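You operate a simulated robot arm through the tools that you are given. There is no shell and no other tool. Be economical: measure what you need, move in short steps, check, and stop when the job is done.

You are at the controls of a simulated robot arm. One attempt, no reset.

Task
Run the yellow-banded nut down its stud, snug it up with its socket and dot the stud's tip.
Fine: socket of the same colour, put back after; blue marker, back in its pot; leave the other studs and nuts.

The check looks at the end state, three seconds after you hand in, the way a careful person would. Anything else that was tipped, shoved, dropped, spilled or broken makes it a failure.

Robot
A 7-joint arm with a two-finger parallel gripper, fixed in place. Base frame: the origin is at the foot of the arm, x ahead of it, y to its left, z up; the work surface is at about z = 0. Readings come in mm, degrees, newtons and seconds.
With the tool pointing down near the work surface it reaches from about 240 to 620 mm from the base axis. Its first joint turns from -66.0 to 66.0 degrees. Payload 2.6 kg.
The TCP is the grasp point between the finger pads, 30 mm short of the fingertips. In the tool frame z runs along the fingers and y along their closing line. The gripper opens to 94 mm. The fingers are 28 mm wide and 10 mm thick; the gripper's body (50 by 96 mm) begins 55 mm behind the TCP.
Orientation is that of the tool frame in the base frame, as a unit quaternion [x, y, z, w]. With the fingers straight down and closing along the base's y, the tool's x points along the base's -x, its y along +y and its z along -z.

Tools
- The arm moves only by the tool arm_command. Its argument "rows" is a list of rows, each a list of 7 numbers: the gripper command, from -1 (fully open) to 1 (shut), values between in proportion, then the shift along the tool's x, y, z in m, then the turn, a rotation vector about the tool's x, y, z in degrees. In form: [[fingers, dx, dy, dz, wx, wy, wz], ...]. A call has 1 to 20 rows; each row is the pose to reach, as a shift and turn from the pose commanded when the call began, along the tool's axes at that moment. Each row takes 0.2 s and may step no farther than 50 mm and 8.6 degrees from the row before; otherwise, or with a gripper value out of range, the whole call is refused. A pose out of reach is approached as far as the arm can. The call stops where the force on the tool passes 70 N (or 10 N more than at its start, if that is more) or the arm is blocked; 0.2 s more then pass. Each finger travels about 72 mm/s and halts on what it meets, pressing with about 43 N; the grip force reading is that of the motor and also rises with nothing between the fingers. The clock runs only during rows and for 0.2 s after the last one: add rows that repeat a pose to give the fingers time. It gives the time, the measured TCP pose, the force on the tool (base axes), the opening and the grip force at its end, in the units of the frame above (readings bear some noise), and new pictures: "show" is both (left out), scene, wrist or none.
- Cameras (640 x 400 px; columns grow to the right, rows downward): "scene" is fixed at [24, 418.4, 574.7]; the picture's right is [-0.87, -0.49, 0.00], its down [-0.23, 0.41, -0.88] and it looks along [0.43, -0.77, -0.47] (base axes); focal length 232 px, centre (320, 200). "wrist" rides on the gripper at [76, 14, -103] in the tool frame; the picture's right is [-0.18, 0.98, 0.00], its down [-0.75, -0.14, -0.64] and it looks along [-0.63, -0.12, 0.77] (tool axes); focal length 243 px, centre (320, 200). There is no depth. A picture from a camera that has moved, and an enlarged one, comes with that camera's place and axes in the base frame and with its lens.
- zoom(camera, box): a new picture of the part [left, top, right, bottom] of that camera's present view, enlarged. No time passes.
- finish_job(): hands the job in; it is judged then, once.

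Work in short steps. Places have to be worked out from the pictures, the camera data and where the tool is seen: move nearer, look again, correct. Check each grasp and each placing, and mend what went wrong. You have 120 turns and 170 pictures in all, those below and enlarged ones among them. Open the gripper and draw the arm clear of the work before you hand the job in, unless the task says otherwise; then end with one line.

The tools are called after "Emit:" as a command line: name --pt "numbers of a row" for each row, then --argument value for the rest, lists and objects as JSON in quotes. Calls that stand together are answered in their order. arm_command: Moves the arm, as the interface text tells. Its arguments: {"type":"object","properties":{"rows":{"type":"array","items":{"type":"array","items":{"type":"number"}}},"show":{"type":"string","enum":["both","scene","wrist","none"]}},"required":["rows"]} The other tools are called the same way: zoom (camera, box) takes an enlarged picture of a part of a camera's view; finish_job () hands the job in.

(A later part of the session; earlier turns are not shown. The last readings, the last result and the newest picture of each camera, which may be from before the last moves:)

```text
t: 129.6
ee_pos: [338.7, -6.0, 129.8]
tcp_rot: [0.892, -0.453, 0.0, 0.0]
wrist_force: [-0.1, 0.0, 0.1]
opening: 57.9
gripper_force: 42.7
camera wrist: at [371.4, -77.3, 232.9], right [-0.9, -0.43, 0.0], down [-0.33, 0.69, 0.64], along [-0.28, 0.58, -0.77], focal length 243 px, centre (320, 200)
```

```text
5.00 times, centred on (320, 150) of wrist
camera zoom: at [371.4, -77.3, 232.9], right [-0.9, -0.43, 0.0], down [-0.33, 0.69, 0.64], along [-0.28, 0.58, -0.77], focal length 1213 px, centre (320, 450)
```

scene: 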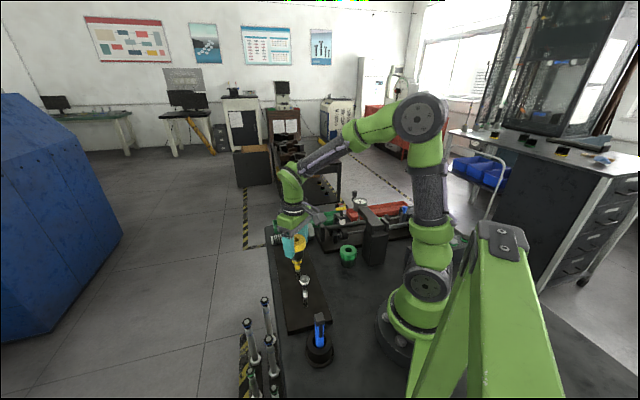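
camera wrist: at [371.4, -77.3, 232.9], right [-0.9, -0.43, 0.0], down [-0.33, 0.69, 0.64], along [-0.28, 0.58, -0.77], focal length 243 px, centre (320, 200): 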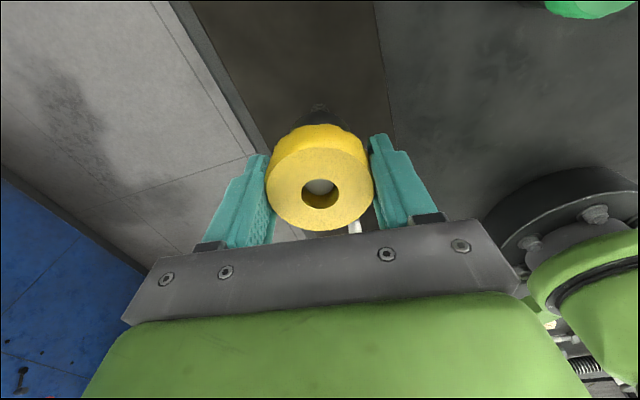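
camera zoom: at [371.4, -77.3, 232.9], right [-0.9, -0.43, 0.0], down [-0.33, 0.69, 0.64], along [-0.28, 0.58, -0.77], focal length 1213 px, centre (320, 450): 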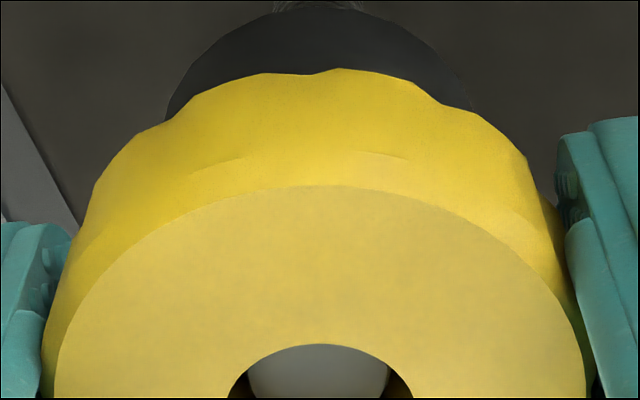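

Gripped concentrically (no side force). Turn clockwise 60° with the socket held at height, then compare the knurl position.

Emit:
arm_command --pt "1 0 0 0 0 0 6" --pt "1 0 0 0 0 0 12" --pt "1 0 0 0 0 0 18" --pt "1 0 0 0 0 0 24" --pt "1 0 0 0 0 0 30" --pt "1 0 0 0 0 0 36" --pt "1 0 0 0 0 0 42" --pt "1 0 0 0 0 0 48" --pt "1 0 0 0 0 0 54" --pt "1 0 0 0 0 0 60" --pt "1 0 0 0 0 0 60" --show "none"

Emit:
zoom --camera "wrist" --box '[260, 110, 380, 190]'

```text
t: 132.0
ee_pos: [339.8, -7.2, 130.0]
tcp_rot: [-0.544, 0.839, -0.001, 0.0]
wrist_force: [-6.5, -2.9, 5.9]
opening: 57.6
gripper_force: 42.9
```

```text
5.00 times, centred on (320, 150) of wrist
camera zoom: at [294.3, -71.6, 233.1], right [-0.82, 0.57, 0.0], down [0.44, 0.63, 0.64], along [0.37, 0.53, -0.77], focal length 1213 px, centre (320, 450)
```

zoom: 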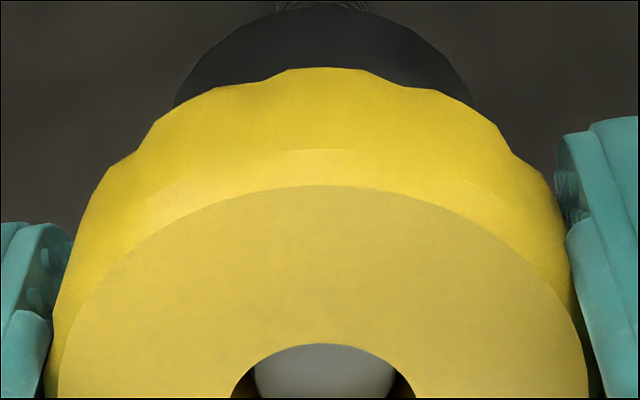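

The knurls have shifted against the pads, i.e. the socket is now slipping in the grip. Turn 20° more and compare to see whether it's fully blocked.

Emit:
arm_command --pt "1 0 0 0 0 0 3" --pt "1 0 0 0 0 0 6" --pt "1 0 0 0 0 0 9" --pt "1 0 0 0 0 0 10" --pt "1 0 0 0 0 0 10" --show "none"

Emit:
zoom --camera "wrist" --box '[260, 110, 380, 190]'

Emit:
arm_command --pt "1 0 0 0 0 0 3" --pt "1 0 0 0 0 0 6" --pt "1 0 0 0 0 0 9" --pt "1 0 0 0 0 0 10" --pt "1 0 0 0 0 0 10" --show "none"

Emit:
zoom --camera "wrist" --box '[260, 110, 380, 190]'

```text
t: 133.2
ee_pos: [339.0, -7.6, 130.7]
tcp_rot: [-0.47, 0.883, 0.0, 0.001]
wrist_force: [6.1, -3.3, 0.9]
opening: 58.0
gripper_force: 42.8
```

```text
5.00 times, centred on (320, 150) of wrist
camera zoom: at [283.7, -63.1, 233.0], right [-0.71, 0.7, 0.0], down [0.54, 0.55, 0.64], along [0.45, 0.46, -0.77], focal length 1213 px, centre (320, 450)
```

zoom: 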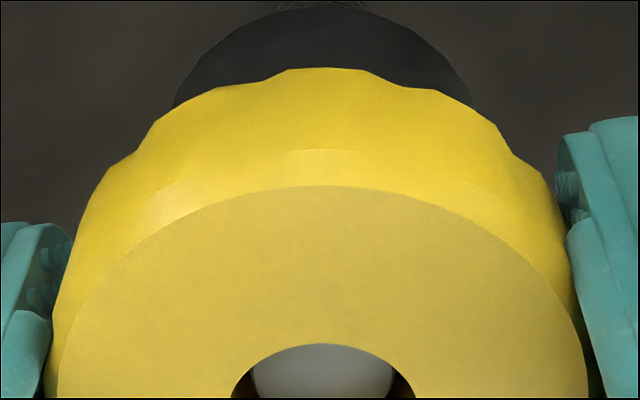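

```text
t: 134.4
ee_pos: [338.6, -7.5, 129.3]
tcp_rot: [-0.391, 0.921, 0.0, 0.0]
wrist_force: [-0.4, -9.4, 15.0]
opening: 58.1
gripper_force: 42.7
```

```text
5.00 times, centred on (320, 150) of wrist
camera zoom: at [274.9, -52.5, 233.0], right [-0.58, 0.82, 0.0], down [0.62, 0.44, 0.64], along [0.52, 0.37, -0.77], focal length 1213 px, centre (320, 450)
```

zoom: 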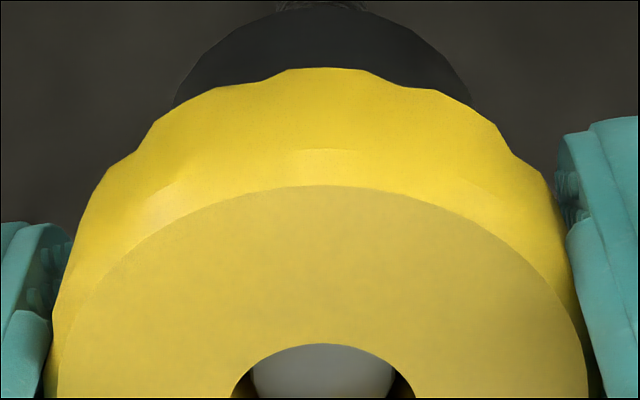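

The knurl pattern stayed fixed through 20°, so the nut is still turning with the socket. Continue 90°, then compare.

Emit:
arm_command --pt "1 0 0 -0.0002 0 0 6" --pt "1 0 0 -0.0002 0 0 12" --pt "1 0 0 -0.0002 0 0 18" --pt "1 0 0 -0.0002 0 0 24" --pt "1 0 0 -0.0002 0 0 30" --pt "1 0 0 -0.0002 0 0 36" --pt "1 0 0 -0.0002 0 0 42" --pt "1 0 0 -0.0002 0 0 48" --pt "1 0 0 -0.0002 0 0 54" --pt "1 0 0 -0.0002 0 0 60" --pt "1 0 0 -0.0002 0 0 60" --show "none"

Emit:
zoom --camera "wrist" --box '[260, 110, 380, 190]'

Emit:
zoom --camera "scene" --box '[285, 235, 315, 275]'

```text
t: 136.8
ee_pos: [339.2, -8.0, 129.1]
tcp_rot: [0.122, 0.993, 0.0, -0.001]
wrist_force: [2.9, -5.1, -1.5]
opening: 57.0
gripper_force: 42.8
```

```text
5.00 times, centred on (320, 150) of wrist
camera zoom: at [267.8, 25.0, 232.6], right [0.42, 0.91, 0.0], down [0.7, -0.32, 0.64], along [0.58, -0.27, -0.77], focal length 1213 px, centre (320, 450)
```

zoom: 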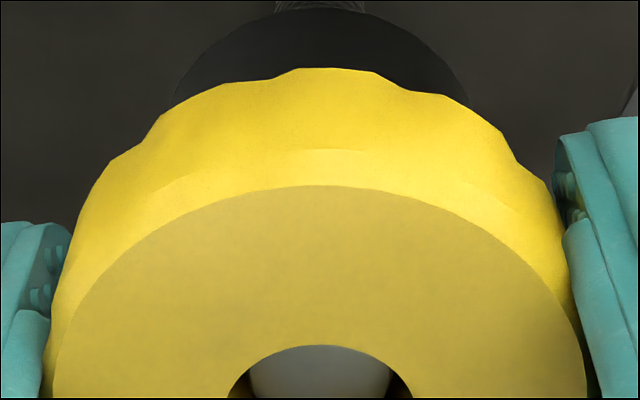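

```text
10.00 times, centred on (300, 255) of scene
camera zoom: at [24.0, 418.4, 574.7], right [-0.87, -0.49, 0.0], down [-0.23, 0.41, -0.88], along [0.43, -0.77, -0.47], focal length 2318 px, centre (520, -350)
```

zoom: 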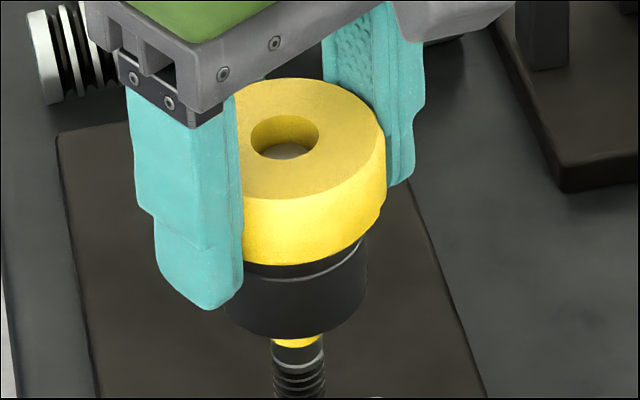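

The pattern shifted and the opening dipped to 57.0, so slipping may have started. Test with two more 8° steps.

Emit:
arm_command --pt "1 0 0 0 0 0 3" --pt "1 0 0 0 0 0 6" --pt "1 0 0 0 0 0 8" --pt "1 0 0 0 0 0 8" --show "none"

Emit:
zoom --camera "wrist" --box '[260, 110, 380, 190]'

Emit:
arm_command --pt "1 0 0 0 0 0 3" --pt "1 0 0 0 0 0 6" --pt "1 0 0 0 0 0 8" --pt "1 0 0 0 0 0 8" --show "none"

Emit:
zoom --camera "wrist" --box '[260, 110, 380, 190]'

```text
t: 137.8
ee_pos: [338.2, -7.0, 129.9]
tcp_rot: [0.19, 0.982, 0.0, 0.0]
wrist_force: [6.6, 0.5, -16.2]
opening: 57.1
gripper_force: 43.3
```

```text
5.00 times, centred on (320, 150) of wrist
camera zoom: at [272.9, 34.3, 232.8], right [0.54, 0.84, 0.0], down [0.65, -0.41, 0.64], along [0.54, -0.34, -0.77], focal length 1213 px, centre (320, 450)
```

zoom: 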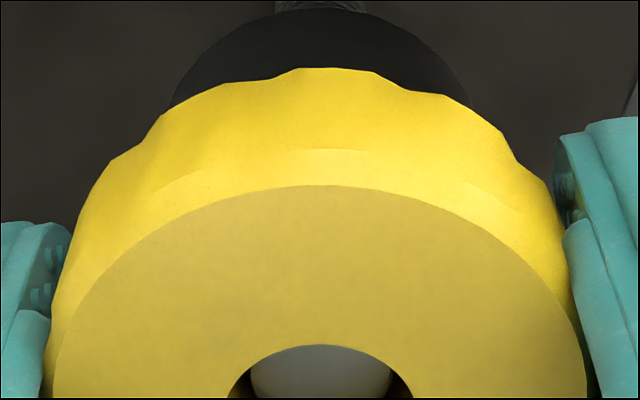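

```text
t: 138.8
ee_pos: [340.3, -7.8, 130.3]
tcp_rot: [0.259, 0.966, 0.0, -0.001]
wrist_force: [3.1, 0.1, -12.7]
opening: 57.2
gripper_force: 43.5
```

```text
5.00 times, centred on (320, 150) of wrist
camera zoom: at [279.3, 43.1, 233.1], right [0.65, 0.76, 0.0], down [0.58, -0.5, 0.64], along [0.49, -0.42, -0.77], focal length 1213 px, centre (320, 450)
```

zoom: 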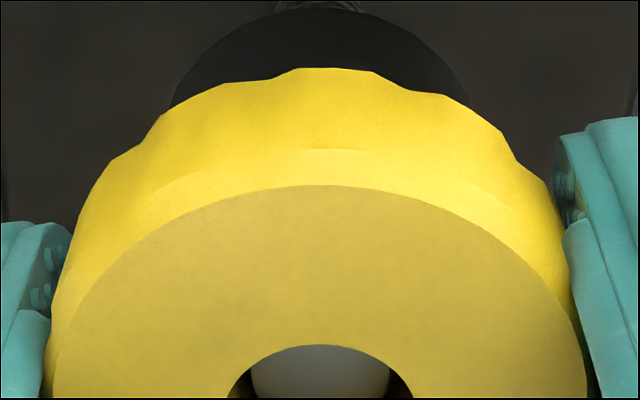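

No slip over 16° and the axial pull shows the nut still descending. Continue to yaw ≈150° following at 10 mm per turn.

Emit:
arm_command --pt "1 0 0 0.0004 0 0 8" --pt "1 0 0 0.0007 0 0 16" --pt "1 0 0 0.0009 0 0 24" --pt "1 0 0 0.0011 0 0 32" --pt "1 0 0 0.0013 0 0 40" --pt "1 0 0 0.0015 0 0 48" --pt "1 0 0 0.0017 0 0 56" --pt "1 0 0 0.0019 0 0 64" --pt "1 0 0 0.0021 0 0 72" --pt "1 0 0 0.0023 0 0 80" --pt "1 0 0 0.0025 0 0 88" --pt "1 0 0 0.0027 0 0 96" --pt "1 0 0 0.0029 0 0 104" --pt "1 0 0 0.0031 0 0 112" --pt "1 0 0 0.0033 0 0 120" --pt "1 0 0 0.0033 0 0 120" --show "wrist"

Emit:
zoom --camera "wrist" --box '[260, 110, 380, 190]'

Emit:
zoom --camera "scene" --box '[285, 235, 315, 275]'

```text
t: 142.2
ee_pos: [339.5, -7.4, 125.5]
tcp_rot: [0.966, 0.258, 0.0, 0.0]
wrist_force: [2.7, 3.6, -1.9]
opening: 57.3
gripper_force: 43.3
camera wrist: at [411.2, 17.9, 229.4], right [0.33, -0.94, 0.0], down [-0.72, -0.25, 0.64], along [-0.61, -0.21, -0.77], focal length 243 px, centre (320, 200)
```

wrist: 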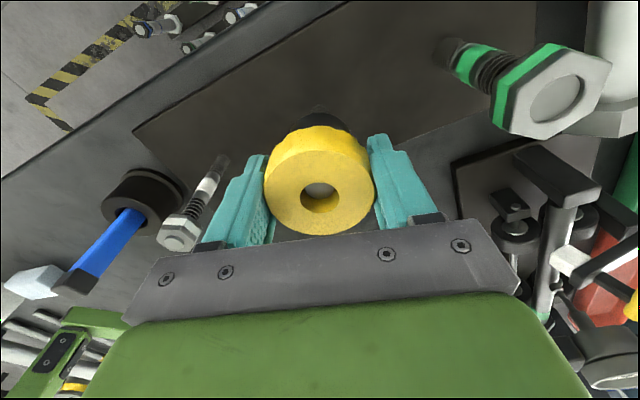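

```text
5.00 times, centred on (320, 150) of wrist
camera zoom: at [411.2, 17.9, 229.4], right [0.33, -0.94, 0.0], down [-0.72, -0.25, 0.64], along [-0.61, -0.21, -0.77], focal length 1213 px, centre (320, 450)
```

zoom: 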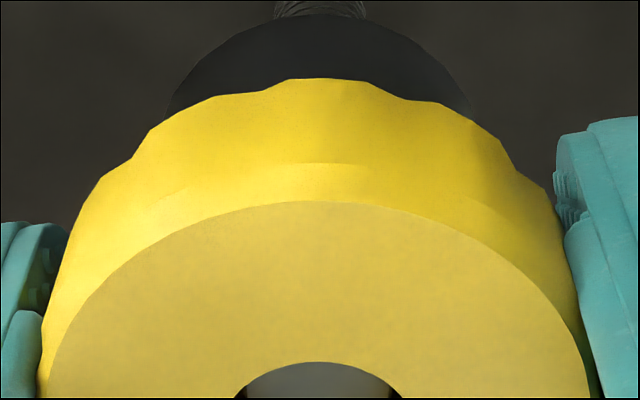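

```text
10.00 times, centred on (300, 255) of scene
camera zoom: at [24.0, 418.4, 574.7], right [-0.87, -0.49, 0.0], down [-0.23, 0.41, -0.88], along [0.43, -0.77, -0.47], focal length 2318 px, centre (520, -350)
```

zoom: 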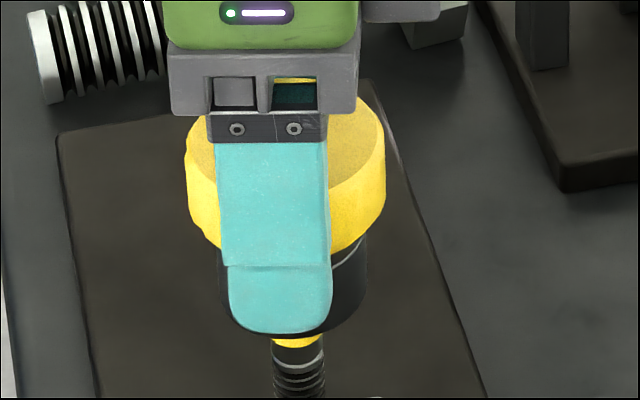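

The scene shows the skirt has not moved down although I lowered 3.3 mm; the pads slid on the ring, so the nut appears stopped on its seat with the socket slipping at the grip limit. Release and see whether the socket drops any further.

Emit:
arm_command --pt "-0.6 0 0 0 0 0 0" --pt "-0.6 0 0 0 0 0 0" --pt "-0.6 0 0 0 0 0 0" --show "wrist"

Emit:
zoom --camera "scene" --box '[285, 235, 315, 275]'

Emit:
zoom --camera "wrist" --box '[260, 110, 380, 230]'

```text
t: 143.0
ee_pos: [339.2, -7.1, 125.6]
tcp_rot: [0.965, 0.261, 0.001, 0.0]
wrist_force: [0.2, -0.1, 0.1]
opening: 75.3
gripper_force: 0.0
camera wrist: at [411.1, 18.2, 229.5], right [0.34, -0.94, 0.0], down [-0.72, -0.26, 0.64], along [-0.6, -0.22, -0.77], focal length 243 px, centre (320, 200)
```

wrist: 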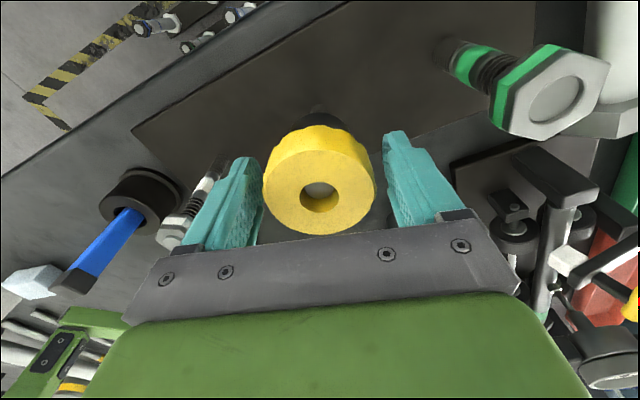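

```text
10.00 times, centred on (300, 255) of scene
camera zoom: at [24.0, 418.4, 574.7], right [-0.87, -0.49, 0.0], down [-0.23, 0.41, -0.88], along [0.43, -0.77, -0.47], focal length 2318 px, centre (520, -350)
```

zoom: 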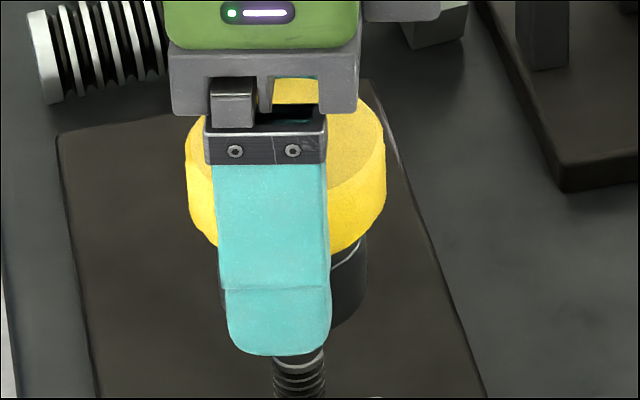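

```text
3.33 times, centred on (320, 170) of wrist
camera zoom: at [411.1, 18.2, 229.5], right [0.34, -0.94, 0.0], down [-0.72, -0.26, 0.64], along [-0.6, -0.22, -0.77], focal length 809 px, centre (320, 300)
```

zoom: 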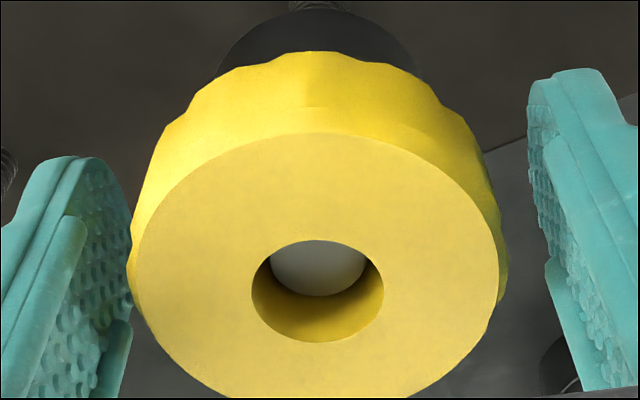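

The socket hasn't dropped at all, so the nut is no longer advancing. I'll re-grip, lift the socket off and inspect the nut itself.

Emit:
arm_command --pt "1 0 0 0 0 0 0" --pt "1 0 0 0 0 0 0" --pt "1 0 0 0 0 0 0" --pt "1 0 0 -0.004 0 0 0" --pt "1 0 0 -0.01 0 0 0" --pt "1 0 0 -0.018 0 0 0" --pt "1 0 0 -0.026 0 0 0" --pt "1 0 0 -0.034 0 0 0" --pt "1 0 0 -0.042 0 0 0" --pt "1 0 0 -0.05 0 0 0" --pt "1 0 0 -0.058 0 0 0" --pt "1 0 0 -0.064 0 0 0" --pt "1 0 0 -0.068 0 0 0" --pt "1 0 0 -0.068 0 0 0" --show "wrist"

Emit:
zoom --camera "scene" --box '[275, 220, 325, 280]'

```text
t: 146.0
ee_pos: [339.4, -6.6, 194.7]
tcp_rot: [0.965, 0.261, 0.0, 0.0]
wrist_force: [-0.1, -0.2, -2.6]
opening: 57.8
gripper_force: 43.0
camera wrist: at [410.3, 18.9, 297.6], right [0.34, -0.94, 0.0], down [-0.72, -0.26, 0.64], along [-0.6, -0.22, -0.77], focal length 243 px, centre (320, 200)
```

wrist: 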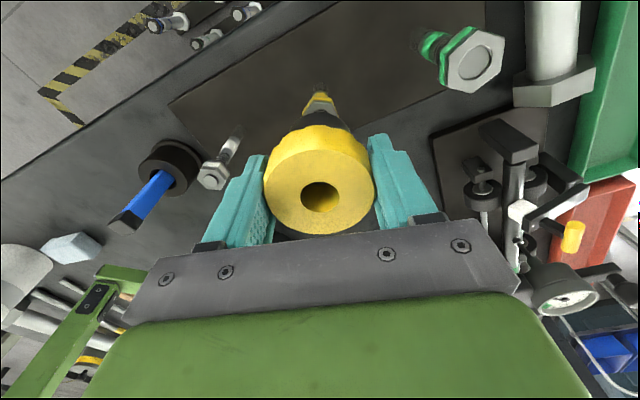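

```text
6.67 times, centred on (300, 250) of scene
camera zoom: at [24.0, 418.4, 574.7], right [-0.87, -0.49, 0.0], down [-0.23, 0.41, -0.88], along [0.43, -0.77, -0.47], focal length 1546 px, centre (453, -133)
```

zoom: 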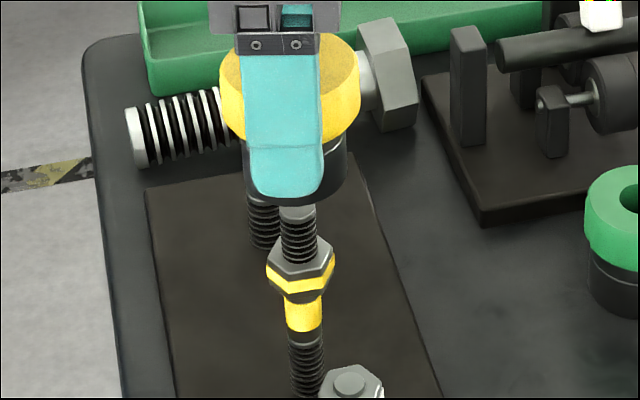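

Emit:
zoom --camera "scene" --box '[285, 245, 310, 275]'

Emit:
zoom --camera "wrist" --box '[300, 80, 340, 130]'

```text
13.33 times, centred on (298, 260) of scene
camera zoom: at [24.0, 418.4, 574.7], right [-0.87, -0.49, 0.0], down [-0.23, 0.41, -0.88], along [0.43, -0.77, -0.47], focal length 3091 px, centre (620, -600)
```

zoom: 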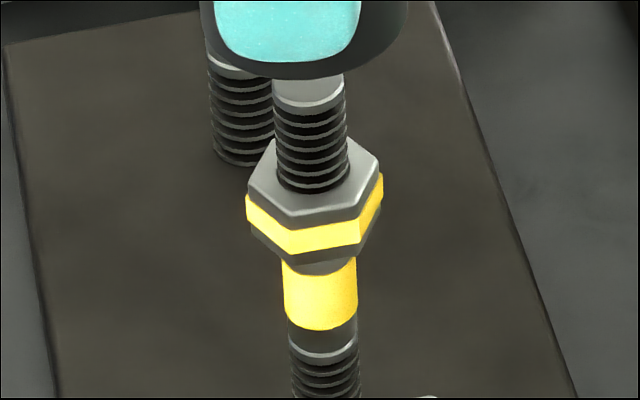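

```text
8.00 times, centred on (320, 105) of wrist
camera zoom: at [410.3, 18.9, 297.6], right [0.34, -0.94, 0.0], down [-0.72, -0.26, 0.64], along [-0.6, -0.22, -0.77], focal length 1941 px, centre (320, 960)
```

zoom: 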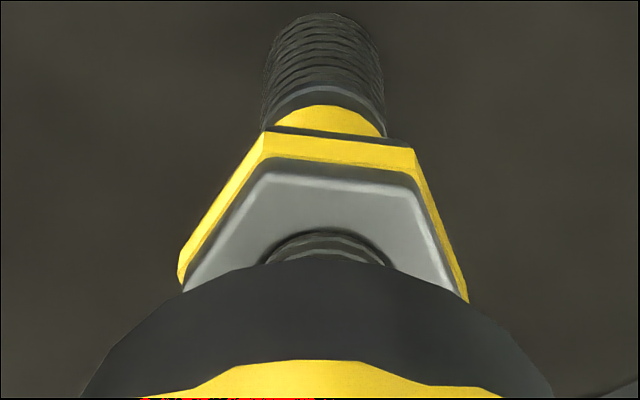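

The nut is hard against the yellow collar at the same height as before, and turned tighter; it won't advance, so it's snug. Now return the socket: rotate to yaw 0 at height, then carry it home.

Emit:
arm_command --pt "1 0 0 0 0 0 -8.3" --pt "1 0 0 0 0 0 -16.6" --pt "1 0 0 0 0 0 -24.9" --pt "1 0 0 0 0 0 -33.2" --pt "1 0 0 0 0 0 -41.5" --pt "1 0 0 0 0 0 -49.8" --pt "1 0 0 0 0 0 -58.1" --pt "1 0 0 0 0 0 -66.4" --pt "1 0 0 0 0 0 -74.7" --pt "1 0 0 0 0 0 -83" --pt "1 0 0 0 0 0 -91.3" --pt "1 0 0 0 0 0 -99.6" --pt "1 0 0 0 0 0 -107.9" --pt "1 0 0 0 0 0 -116.2" --pt "1 0 0 0 0 0 -124.5" --pt "1 0 0 0 0 0 -132.8" --pt "1 0 0 0 0 0 -141.1" --pt "1 0 0 0 0 0 -149.6" --pt "1 0 0 0 0 0 -149.6" --show "none"

Emit:
arm_command --pt "1 0.01 -0.0048 0 0 0 0" --pt "1 0.025 -0.012 0 0 0 0" --pt "1 0.04 -0.019 0 0 0 0" --pt "1 0.055 -0.026 0 0 0 0" --pt "1 0.07 -0.0333 0 0 0 0" --pt "1 0.085 -0.0405 0 0 0 0" --pt "1 0.096 -0.0455 0 0 0 0" --pt "1 0.101 -0.048 0 0 0 0" --pt "1 0.101 -0.048 0 0 0 0" --show "both"

Emit:
zoom --camera "scene" --box '[280, 200, 380, 300]'

```text
t: 150.0
ee_pos: [341.7, -6.8, 193.8]
tcp_rot: [0.001, 1.0, 0.0, 0.0]
wrist_force: [0.3, -0.3, -3.8]
opening: 57.9
gripper_force: 42.9
```

```text
t: 152.0
ee_pos: [237.1, -55.4, 194.2]
tcp_rot: [0.002, 1.0, 0.0, 0.0]
wrist_force: [-0.2, 0.0, -2.9]
opening: 57.8
gripper_force: 43.0
camera wrist: at [159.9, -41.2, 297.2], right [0.19, 0.98, 0.0], down [0.75, -0.14, 0.64], along [0.63, -0.12, -0.77], focal length 243 px, centre (320, 200)
```

scene: 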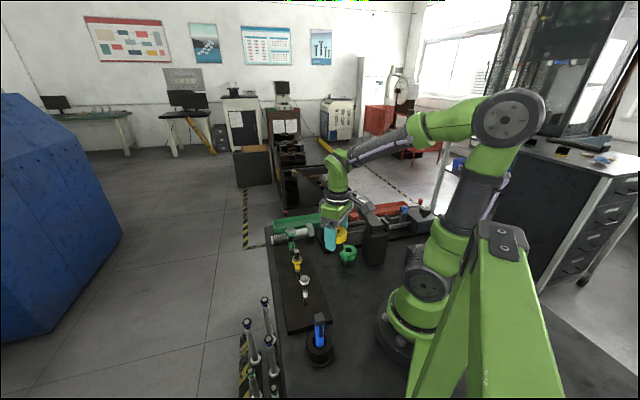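
wrist: 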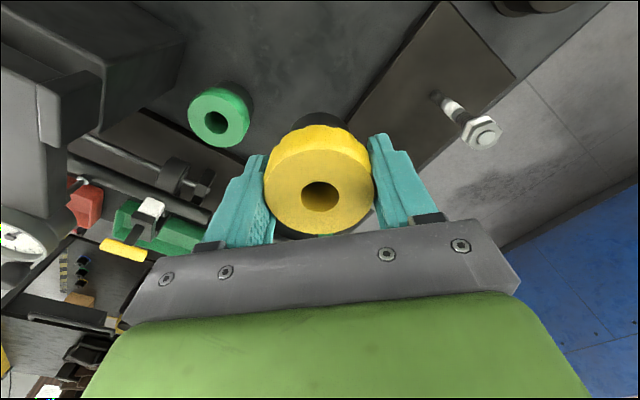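

```text
4.00 times, centred on (330, 250) of scene
camera zoom: at [24.0, 418.4, 574.7], right [-0.87, -0.49, 0.0], down [-0.23, 0.41, -0.88], along [0.43, -0.77, -0.47], focal length 927 px, centre (280, 0)
```

zoom: 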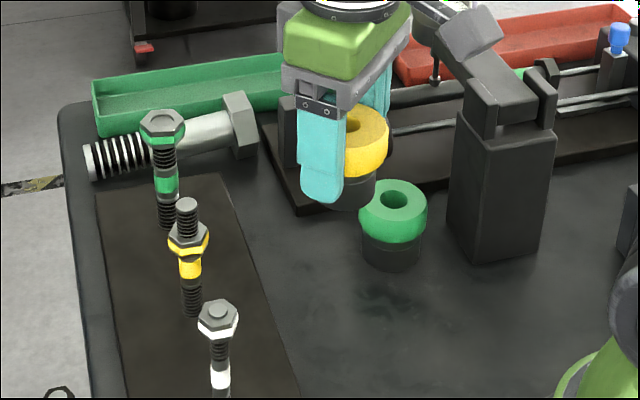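

Home spot is below. Lower in moderate steps to just above the table.

Emit:
arm_command --pt "1 0 0 0.008 0 0 0" --pt "1 0 0 0.02 0 0 0" --pt "1 0 0 0.034 0 0 0" --pt "1 0 0 0.048 0 0 0" --pt "1 0 0 0.062 0 0 0" --pt "1 0 0 0.076 0 0 0" --pt "1 0 0 0.09 0 0 0" --pt "1 0 0 0.104 0 0 0" --pt "1 0 0 0.116 0 0 0" --pt "1 0 0 0.126 0 0 0" --pt "1 0 0 0.134 0 0 0" --pt "1 0 0 0.138 0 0 0" --pt "1 0 0 0.138 0 0 0" --show "none"

Emit:
arm_command --pt "1 0 0 0.001 0 0 0" --pt "1 0 0 0.002 0 0 0" --pt "1 0 0 0.003 0 0 0" --pt "1 0 0 0.004 0 0 0" --show "none"

Emit:
zoom --camera "scene" --box '[300, 245, 360, 305]'

```text
t: 154.8
ee_pos: [238.3, -53.8, 56.6]
tcp_rot: [0.002, 1.0, 0.0, 0.0]
wrist_force: [-0.2, -0.5, -3.0]
opening: 58.0
gripper_force: 42.8
```

```text
t: 155.8
ee_pos: [236.7, -54.4, 53.7]
tcp_rot: [0.001, 1.0, 0.0, 0.0]
wrist_force: [0.0, -0.7, -3.2]
opening: 57.6
gripper_force: 43.2
```

```text
6.67 times, centred on (330, 275) of scene
camera zoom: at [24.0, 418.4, 574.7], right [-0.87, -0.49, 0.0], down [-0.23, 0.41, -0.88], along [0.43, -0.77, -0.47], focal length 1546 px, centre (253, -300)
```

zoom: 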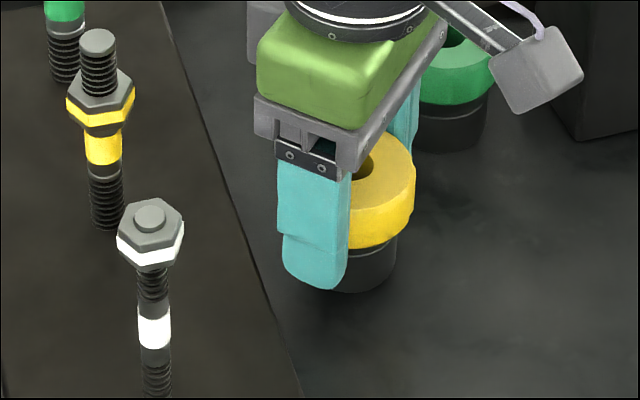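

It is just above the table and, compared with the original picture, about 3 mm too far toward -x. Shift 2.5 mm in +x and lower gently until contact.

Emit:
arm_command --pt "1 -0.0025 0 0 0 0 0" --pt "1 -0.0025 0 0.001 0 0 0" --pt "1 -0.0025 0 0.002 0 0 0" --pt "1 -0.0025 0 0.0025 0 0 0" --show "none"

Emit:
arm_command --pt "1 0 0 0.0005 0 0 0" --pt "1 0 0 0.001 0 0 0" --pt "1 0 0 0.0015 0 0 0" --show "none"

```text
t: 156.8
ee_pos: [241.2, -55.5, 50.8]
tcp_rot: [0.002, 1.0, 0.001, 0.0]
wrist_force: [-1.4, -0.3, -3.4]
opening: 57.9
gripper_force: 42.7
```

```text
t: 157.6
ee_pos: [241.2, -54.1, 49.2]
tcp_rot: [0.002, 1.0, 0.0, 0.001]
wrist_force: [-8.3, -1.6, 27.7]
opening: 57.7
gripper_force: 42.8
```

On the table (28 N). Relieve 0.7 mm, open wide, and lift away.

Emit:
arm_command --pt "1 0 0 -0.0007 0 0 0" --pt "0 0 0 -0.0007 0 0 0" --pt "-1 0 0 -0.0007 0 0 0" --pt "-1 0 0 -0.0007 0 0 0" --pt "-1 0 0 -0.0007 0 0 0" --pt "-1 0 0 -0.02 0 0 0" --pt "-1 0 0 -0.06 0 0 0" --pt "-1 0 0 -0.1 0 0 0" --pt "-1 0 0 -0.14 0 0 0" --pt "-1 0 0 -0.16 0 0 0" --show "both"

Emit:
zoom --camera "scene" --box '[275, 230, 355, 310]'

Emit:
zoom --camera "scene" --box '[285, 245, 310, 275]'

```text
t: 159.8
ee_pos: [240.2, -55.1, 208.4]
tcp_rot: [0.002, 1.0, 0.0, -0.001]
wrist_force: [0.2, 0.3, -0.7]
opening: 93.9
gripper_force: 0.0
camera wrist: at [163.3, -41.1, 311.3], right [0.19, 0.98, 0.0], down [0.75, -0.14, 0.64], along [0.63, -0.12, -0.77], focal length 243 px, centre (320, 200)
```

scene: 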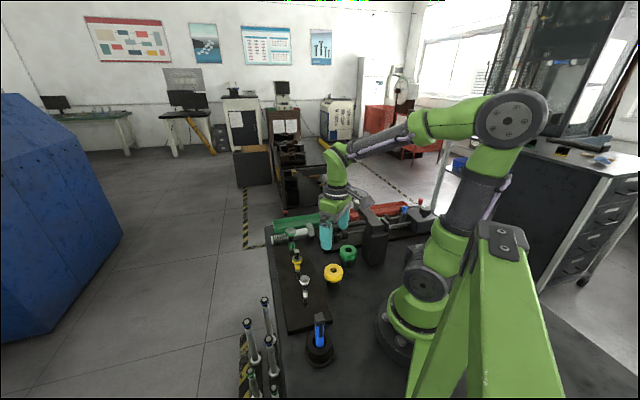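
wrist: 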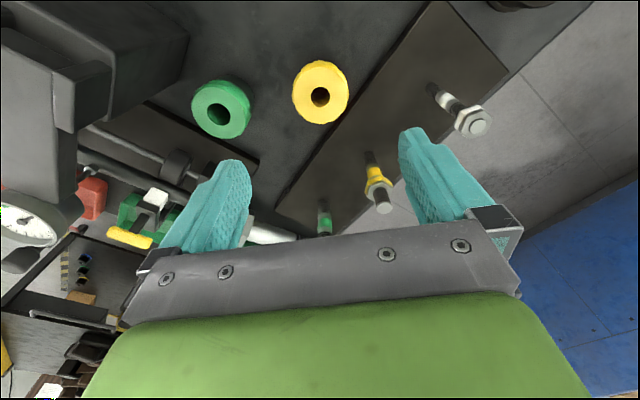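

```text
5.00 times, centred on (315, 270) of scene
camera zoom: at [24.0, 418.4, 574.7], right [-0.87, -0.49, 0.0], down [-0.23, 0.41, -0.88], along [0.43, -0.77, -0.47], focal length 1159 px, centre (345, -150)
```

zoom: 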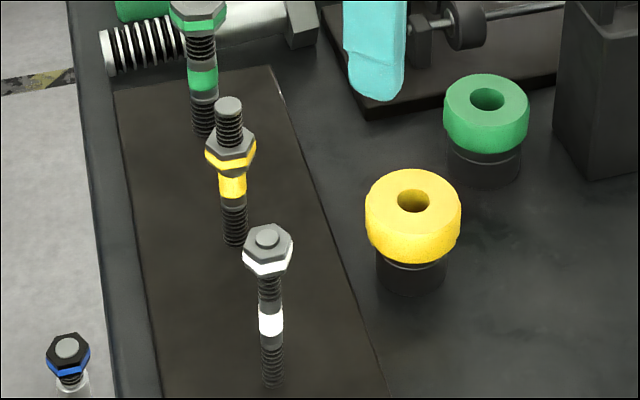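

```text
13.33 times, centred on (298, 260) of scene
camera zoom: at [24.0, 418.4, 574.7], right [-0.87, -0.49, 0.0], down [-0.23, 0.41, -0.88], along [0.43, -0.77, -0.47], focal length 3091 px, centre (620, -600)
```

zoom: 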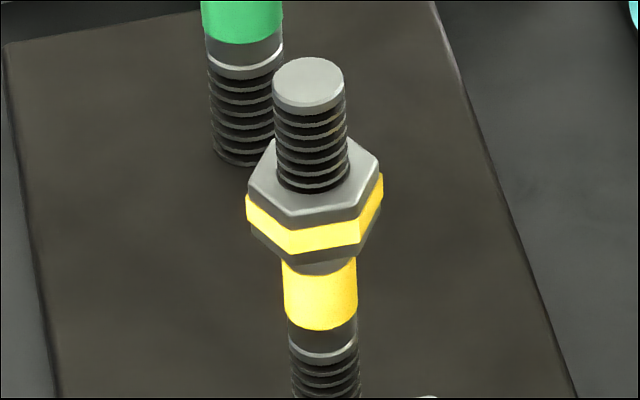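

The socket is back exactly where it stood. Now the marker: swing along an arc at about 250 mm radius to view the pot from above.

Emit:
arm_command --pt "-1 -0.005 0.02 -0.02 0 0 0" --pt "-1 -0.0097 0.0422 -0.04 0 0 0" --pt "-1 -0.0086 0.0812 -0.04 0 0 0" --pt "-1 -0.0015 0.1199 -0.04 0 0 0" --pt "-1 0.0116 0.1569 -0.04 0 0 0" --pt "-1 0.0303 0.1914 -0.04 0 0 0" --pt "-1 0.0542 0.2225 -0.04 0 0 0" --pt "-1 0.0542 0.2225 -0.04 0 0 0" --show "both"

Emit:
zoom --camera "scene" --box '[270, 280, 370, 390]'

```text
t: 161.6
ee_pos: [186.7, 167.3, 248.6]
tcp_rot: [0.002, 1.0, 0.0, 0.0]
wrist_force: [0.3, -0.3, -0.3]
opening: 93.8
gripper_force: 0.1
camera wrist: at [109.5, 181.2, 351.9], right [0.19, 0.98, 0.0], down [0.75, -0.14, 0.64], along [0.63, -0.12, -0.77], focal length 243 px, centre (320, 200)
```

scene: 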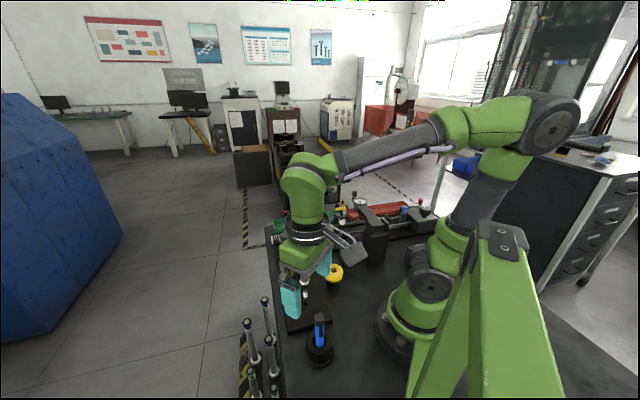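
wrist: 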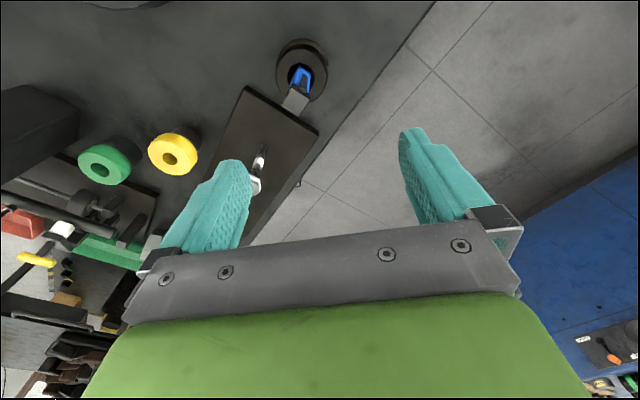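

```text
3.64 times, centred on (320, 335) of scene
camera zoom: at [24.0, 418.4, 574.7], right [-0.87, -0.49, 0.0], down [-0.23, 0.41, -0.88], along [0.43, -0.77, -0.47], focal length 843 px, centre (320, -291)
```

zoom: 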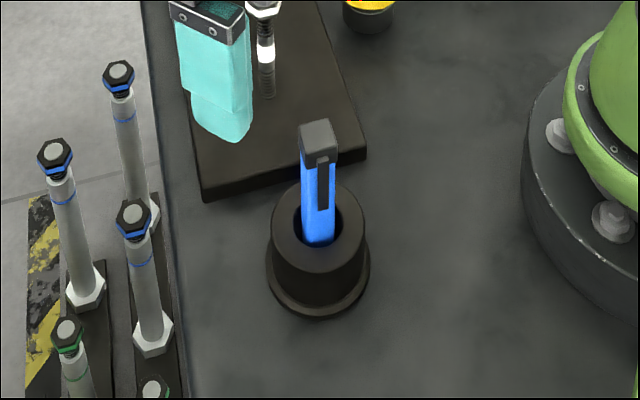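

Emit:
zoom --camera "wrist" --box '[260, 30, 340, 130]'

Emit:
zoom --camera "scene" --box '[300, 305, 340, 375]'

```text
4.00 times, centred on (300, 80) of wrist
camera zoom: at [109.5, 181.2, 351.9], right [0.19, 0.98, 0.0], down [0.75, -0.14, 0.64], along [0.63, -0.12, -0.77], focal length 970 px, centre (400, 680)
```

zoom: 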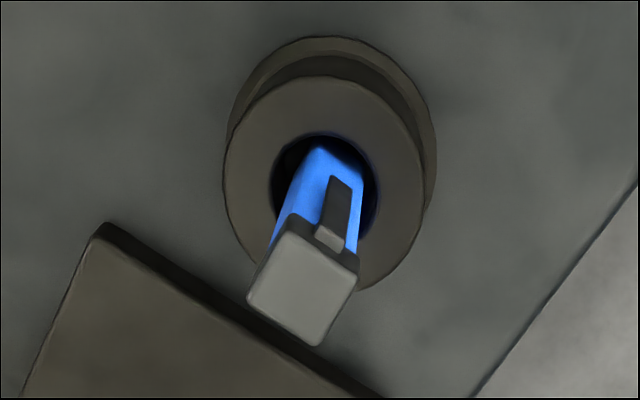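

```text
5.71 times, centred on (320, 340) of scene
camera zoom: at [24.0, 418.4, 574.7], right [-0.87, -0.49, 0.0], down [-0.23, 0.41, -0.88], along [0.43, -0.77, -0.47], focal length 1325 px, centre (320, -600)
```

zoom: 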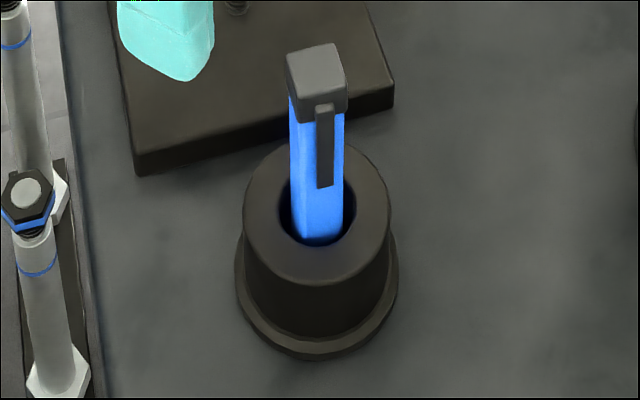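

Marker: top at about (175, 147, 135), nearly vertical, faces' normals at 48.5°/138.5° with the clip on the 138.5° face; pot rim at (176.5, 145, 41). I'll yaw +41.5° so the jaws close on the clip-free faces and move over it, watching reach.

Emit:
arm_command --pt "-0.2 0.002 -0.003 0 0 0 8.3" --pt "-0.2 0.004 -0.007 0 0 0 16.6" --pt "-0.2 0.007 -0.011 0 0 0 24.9" --pt "-0.2 0.009 -0.016 0 0 0 33.2" --pt "-0.2 0.0117 -0.0203 0 0 0 41.5" --pt "-0.2 0.0117 -0.0203 0 0 0 41.5" --pt "-0.2 0.0117 -0.0203 0 0 0 41.5" --show "both"

Emit:
zoom --camera "wrist" --box '[260, 60, 380, 180]'

```text
t: 163.2
ee_pos: [176.9, 148.1, 248.6]
tcp_rot: [0.357, 0.934, 0.0, 0.001]
wrist_force: [0.6, -0.1, -0.2]
opening: 56.5
gripper_force: 0.1
camera wrist: at [127.9, 208.6, 351.4], right [0.79, 0.61, 0.0], down [0.47, -0.61, 0.64], along [0.39, -0.51, -0.77], focal length 243 px, centre (320, 200)
```

scene: 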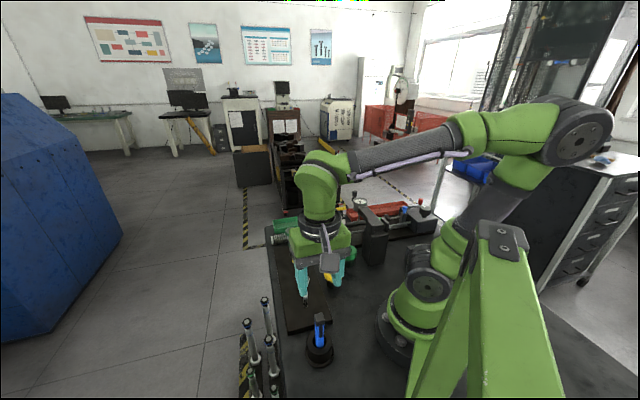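
wrist: 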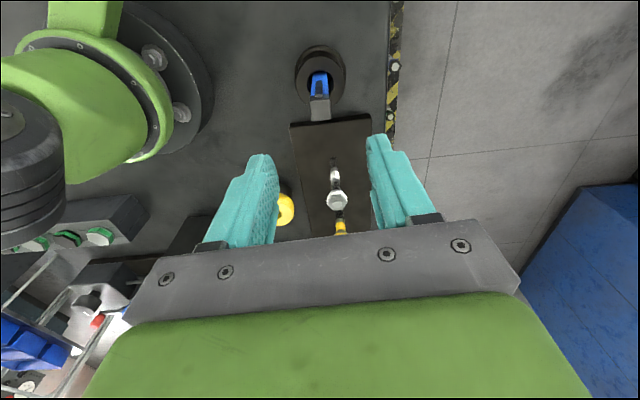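

```text
3.33 times, centred on (320, 120) of wrist
camera zoom: at [127.9, 208.6, 351.4], right [0.79, 0.61, 0.0], down [0.47, -0.61, 0.64], along [0.39, -0.51, -0.77], focal length 809 px, centre (320, 467)
```

zoom: 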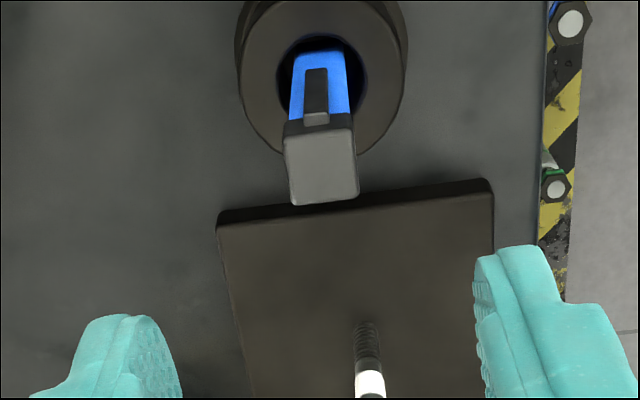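

Jaws align with the marker's faces; the marker sits at (175, 147.5). Shift about 2 mm and lower to z≈130 as a first stage, checking reach.

Emit:
arm_command --pt "-0.2 0.001 -0.0018 0.02 0 0 0" --pt "-0.2 0.001 -0.0018 0.05 0 0 0" --pt "-0.2 0.001 -0.0018 0.08 0 0 0" --pt "-0.2 0.001 -0.0018 0.105 0 0 0" --pt "-0.2 0.001 -0.0018 0.12 0 0 0" --pt "-0.2 0.001 -0.0018 0.12 0 0 0" --show "both"

Emit:
zoom --camera "wrist" --box '[220, 80, 420, 240]'

Emit:
zoom --camera "scene" --box '[280, 275, 360, 375]'

```text
t: 164.6
ee_pos: [174.0, 148.2, 128.9]
tcp_rot: [0.356, 0.934, 0.0, 0.0]
wrist_force: [0.7, 1.1, -0.6]
opening: 56.4
gripper_force: 0.1
camera wrist: at [124.3, 209.0, 231.9], right [0.79, 0.61, 0.0], down [0.47, -0.61, 0.64], along [0.39, -0.51, -0.77], focal length 243 px, centre (320, 200)
```

scene: 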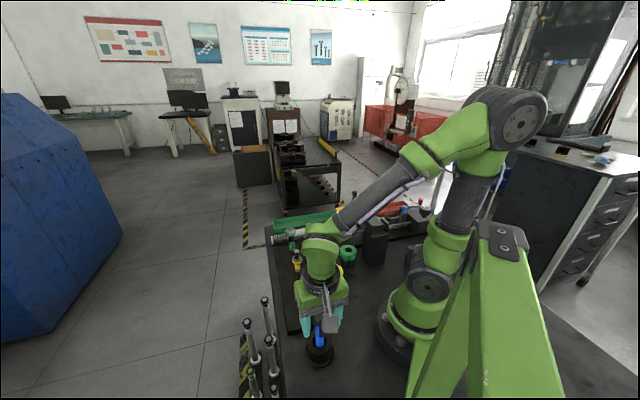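
wrist: 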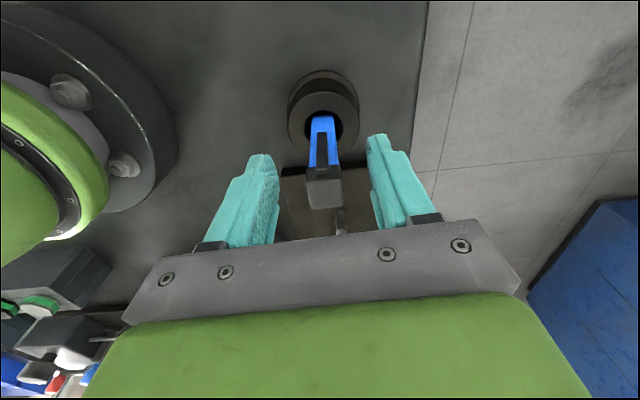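

```text
2.50 times, centred on (320, 160) of wrist
camera zoom: at [124.3, 209.0, 231.9], right [0.79, 0.61, 0.0], down [0.47, -0.61, 0.64], along [0.39, -0.51, -0.77], focal length 606 px, centre (320, 300)
```

zoom: 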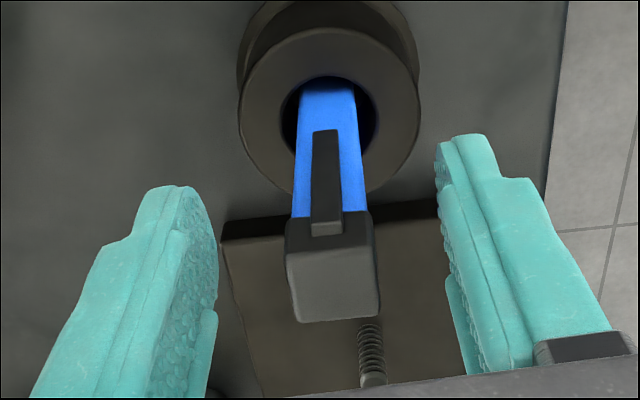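

```text
4.00 times, centred on (320, 325) of scene
camera zoom: at [24.0, 418.4, 574.7], right [-0.87, -0.49, 0.0], down [-0.23, 0.41, -0.88], along [0.43, -0.77, -0.47], focal length 927 px, centre (320, -300)
```

zoom: 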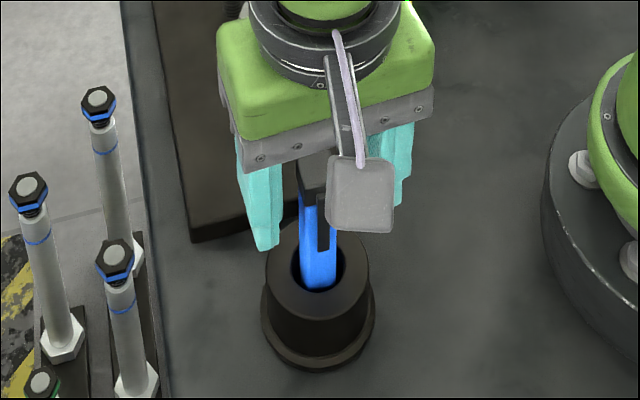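

Centred between the fingers. Descend 37 mm so the pads hold the blue body below the cap, and close.

Emit:
arm_command --pt "-0.2 0 0 0.015 0 0 0" --pt "-0.2 0 0 0.028 0 0 0" --pt "-0.2 0 0 0.037 0 0 0" --pt "-0.2 0 0 0.037 0 0 0" --pt "0.4 0 0 0.037 0 0 0" --pt "1 0 0 0.037 0 0 0" --pt "1 0 0 0.037 0 0 0" --pt "1 0 0 0.037 0 0 0" --show "both"

Emit:
zoom --camera "wrist" --box '[220, 80, 420, 240]'

Emit:
zoom --camera "scene" --box '[280, 275, 360, 375]'

```text
t: 166.4
ee_pos: [173.1, 146.7, 92.1]
tcp_rot: [0.356, 0.935, 0.0, 0.0]
wrist_force: [-0.4, 1.2, -1.2]
opening: 20.9
gripper_force: 42.8
camera wrist: at [125.0, 208.2, 195.0], right [0.79, 0.61, 0.0], down [0.47, -0.61, 0.64], along [0.39, -0.51, -0.77], focal length 243 px, centre (320, 200)
```

scene: 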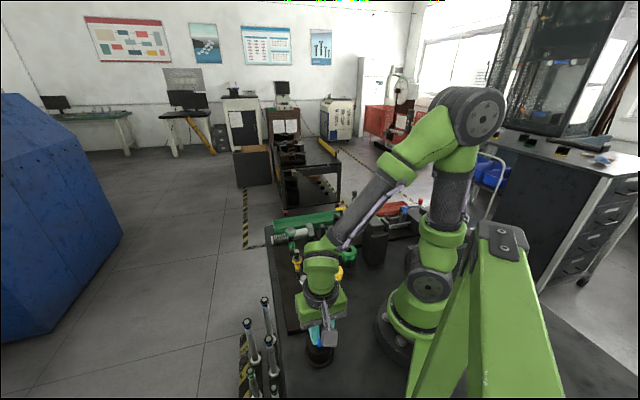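
wrist: 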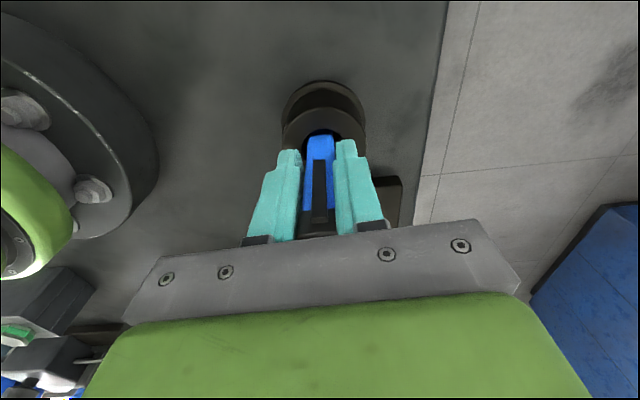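

```text
2.50 times, centred on (320, 160) of wrist
camera zoom: at [125.0, 208.2, 195.0], right [0.79, 0.61, 0.0], down [0.47, -0.61, 0.64], along [0.39, -0.51, -0.77], focal length 606 px, centre (320, 300)
```

zoom: 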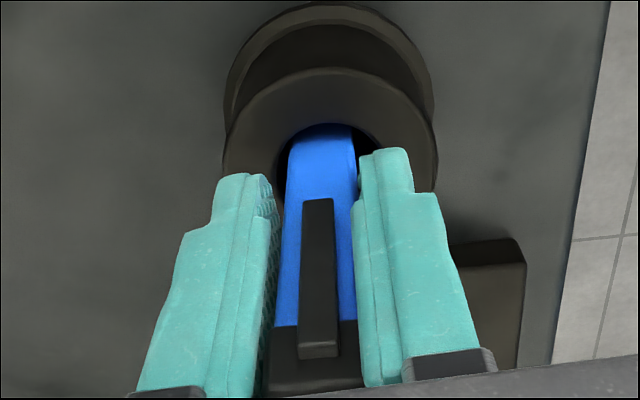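

```text
4.00 times, centred on (320, 325) of scene
camera zoom: at [24.0, 418.4, 574.7], right [-0.87, -0.49, 0.0], down [-0.23, 0.41, -0.88], along [0.43, -0.77, -0.47], focal length 927 px, centre (320, -300)
```

zoom: 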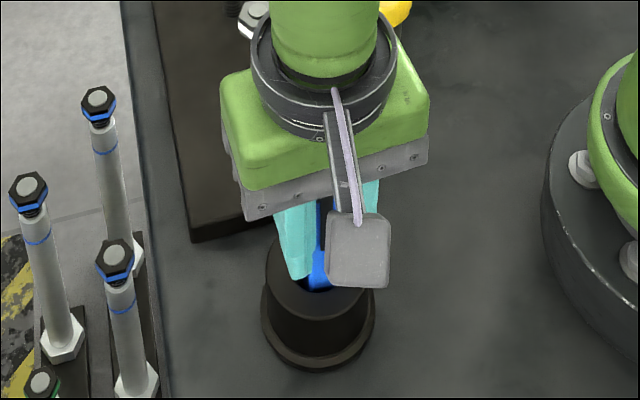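

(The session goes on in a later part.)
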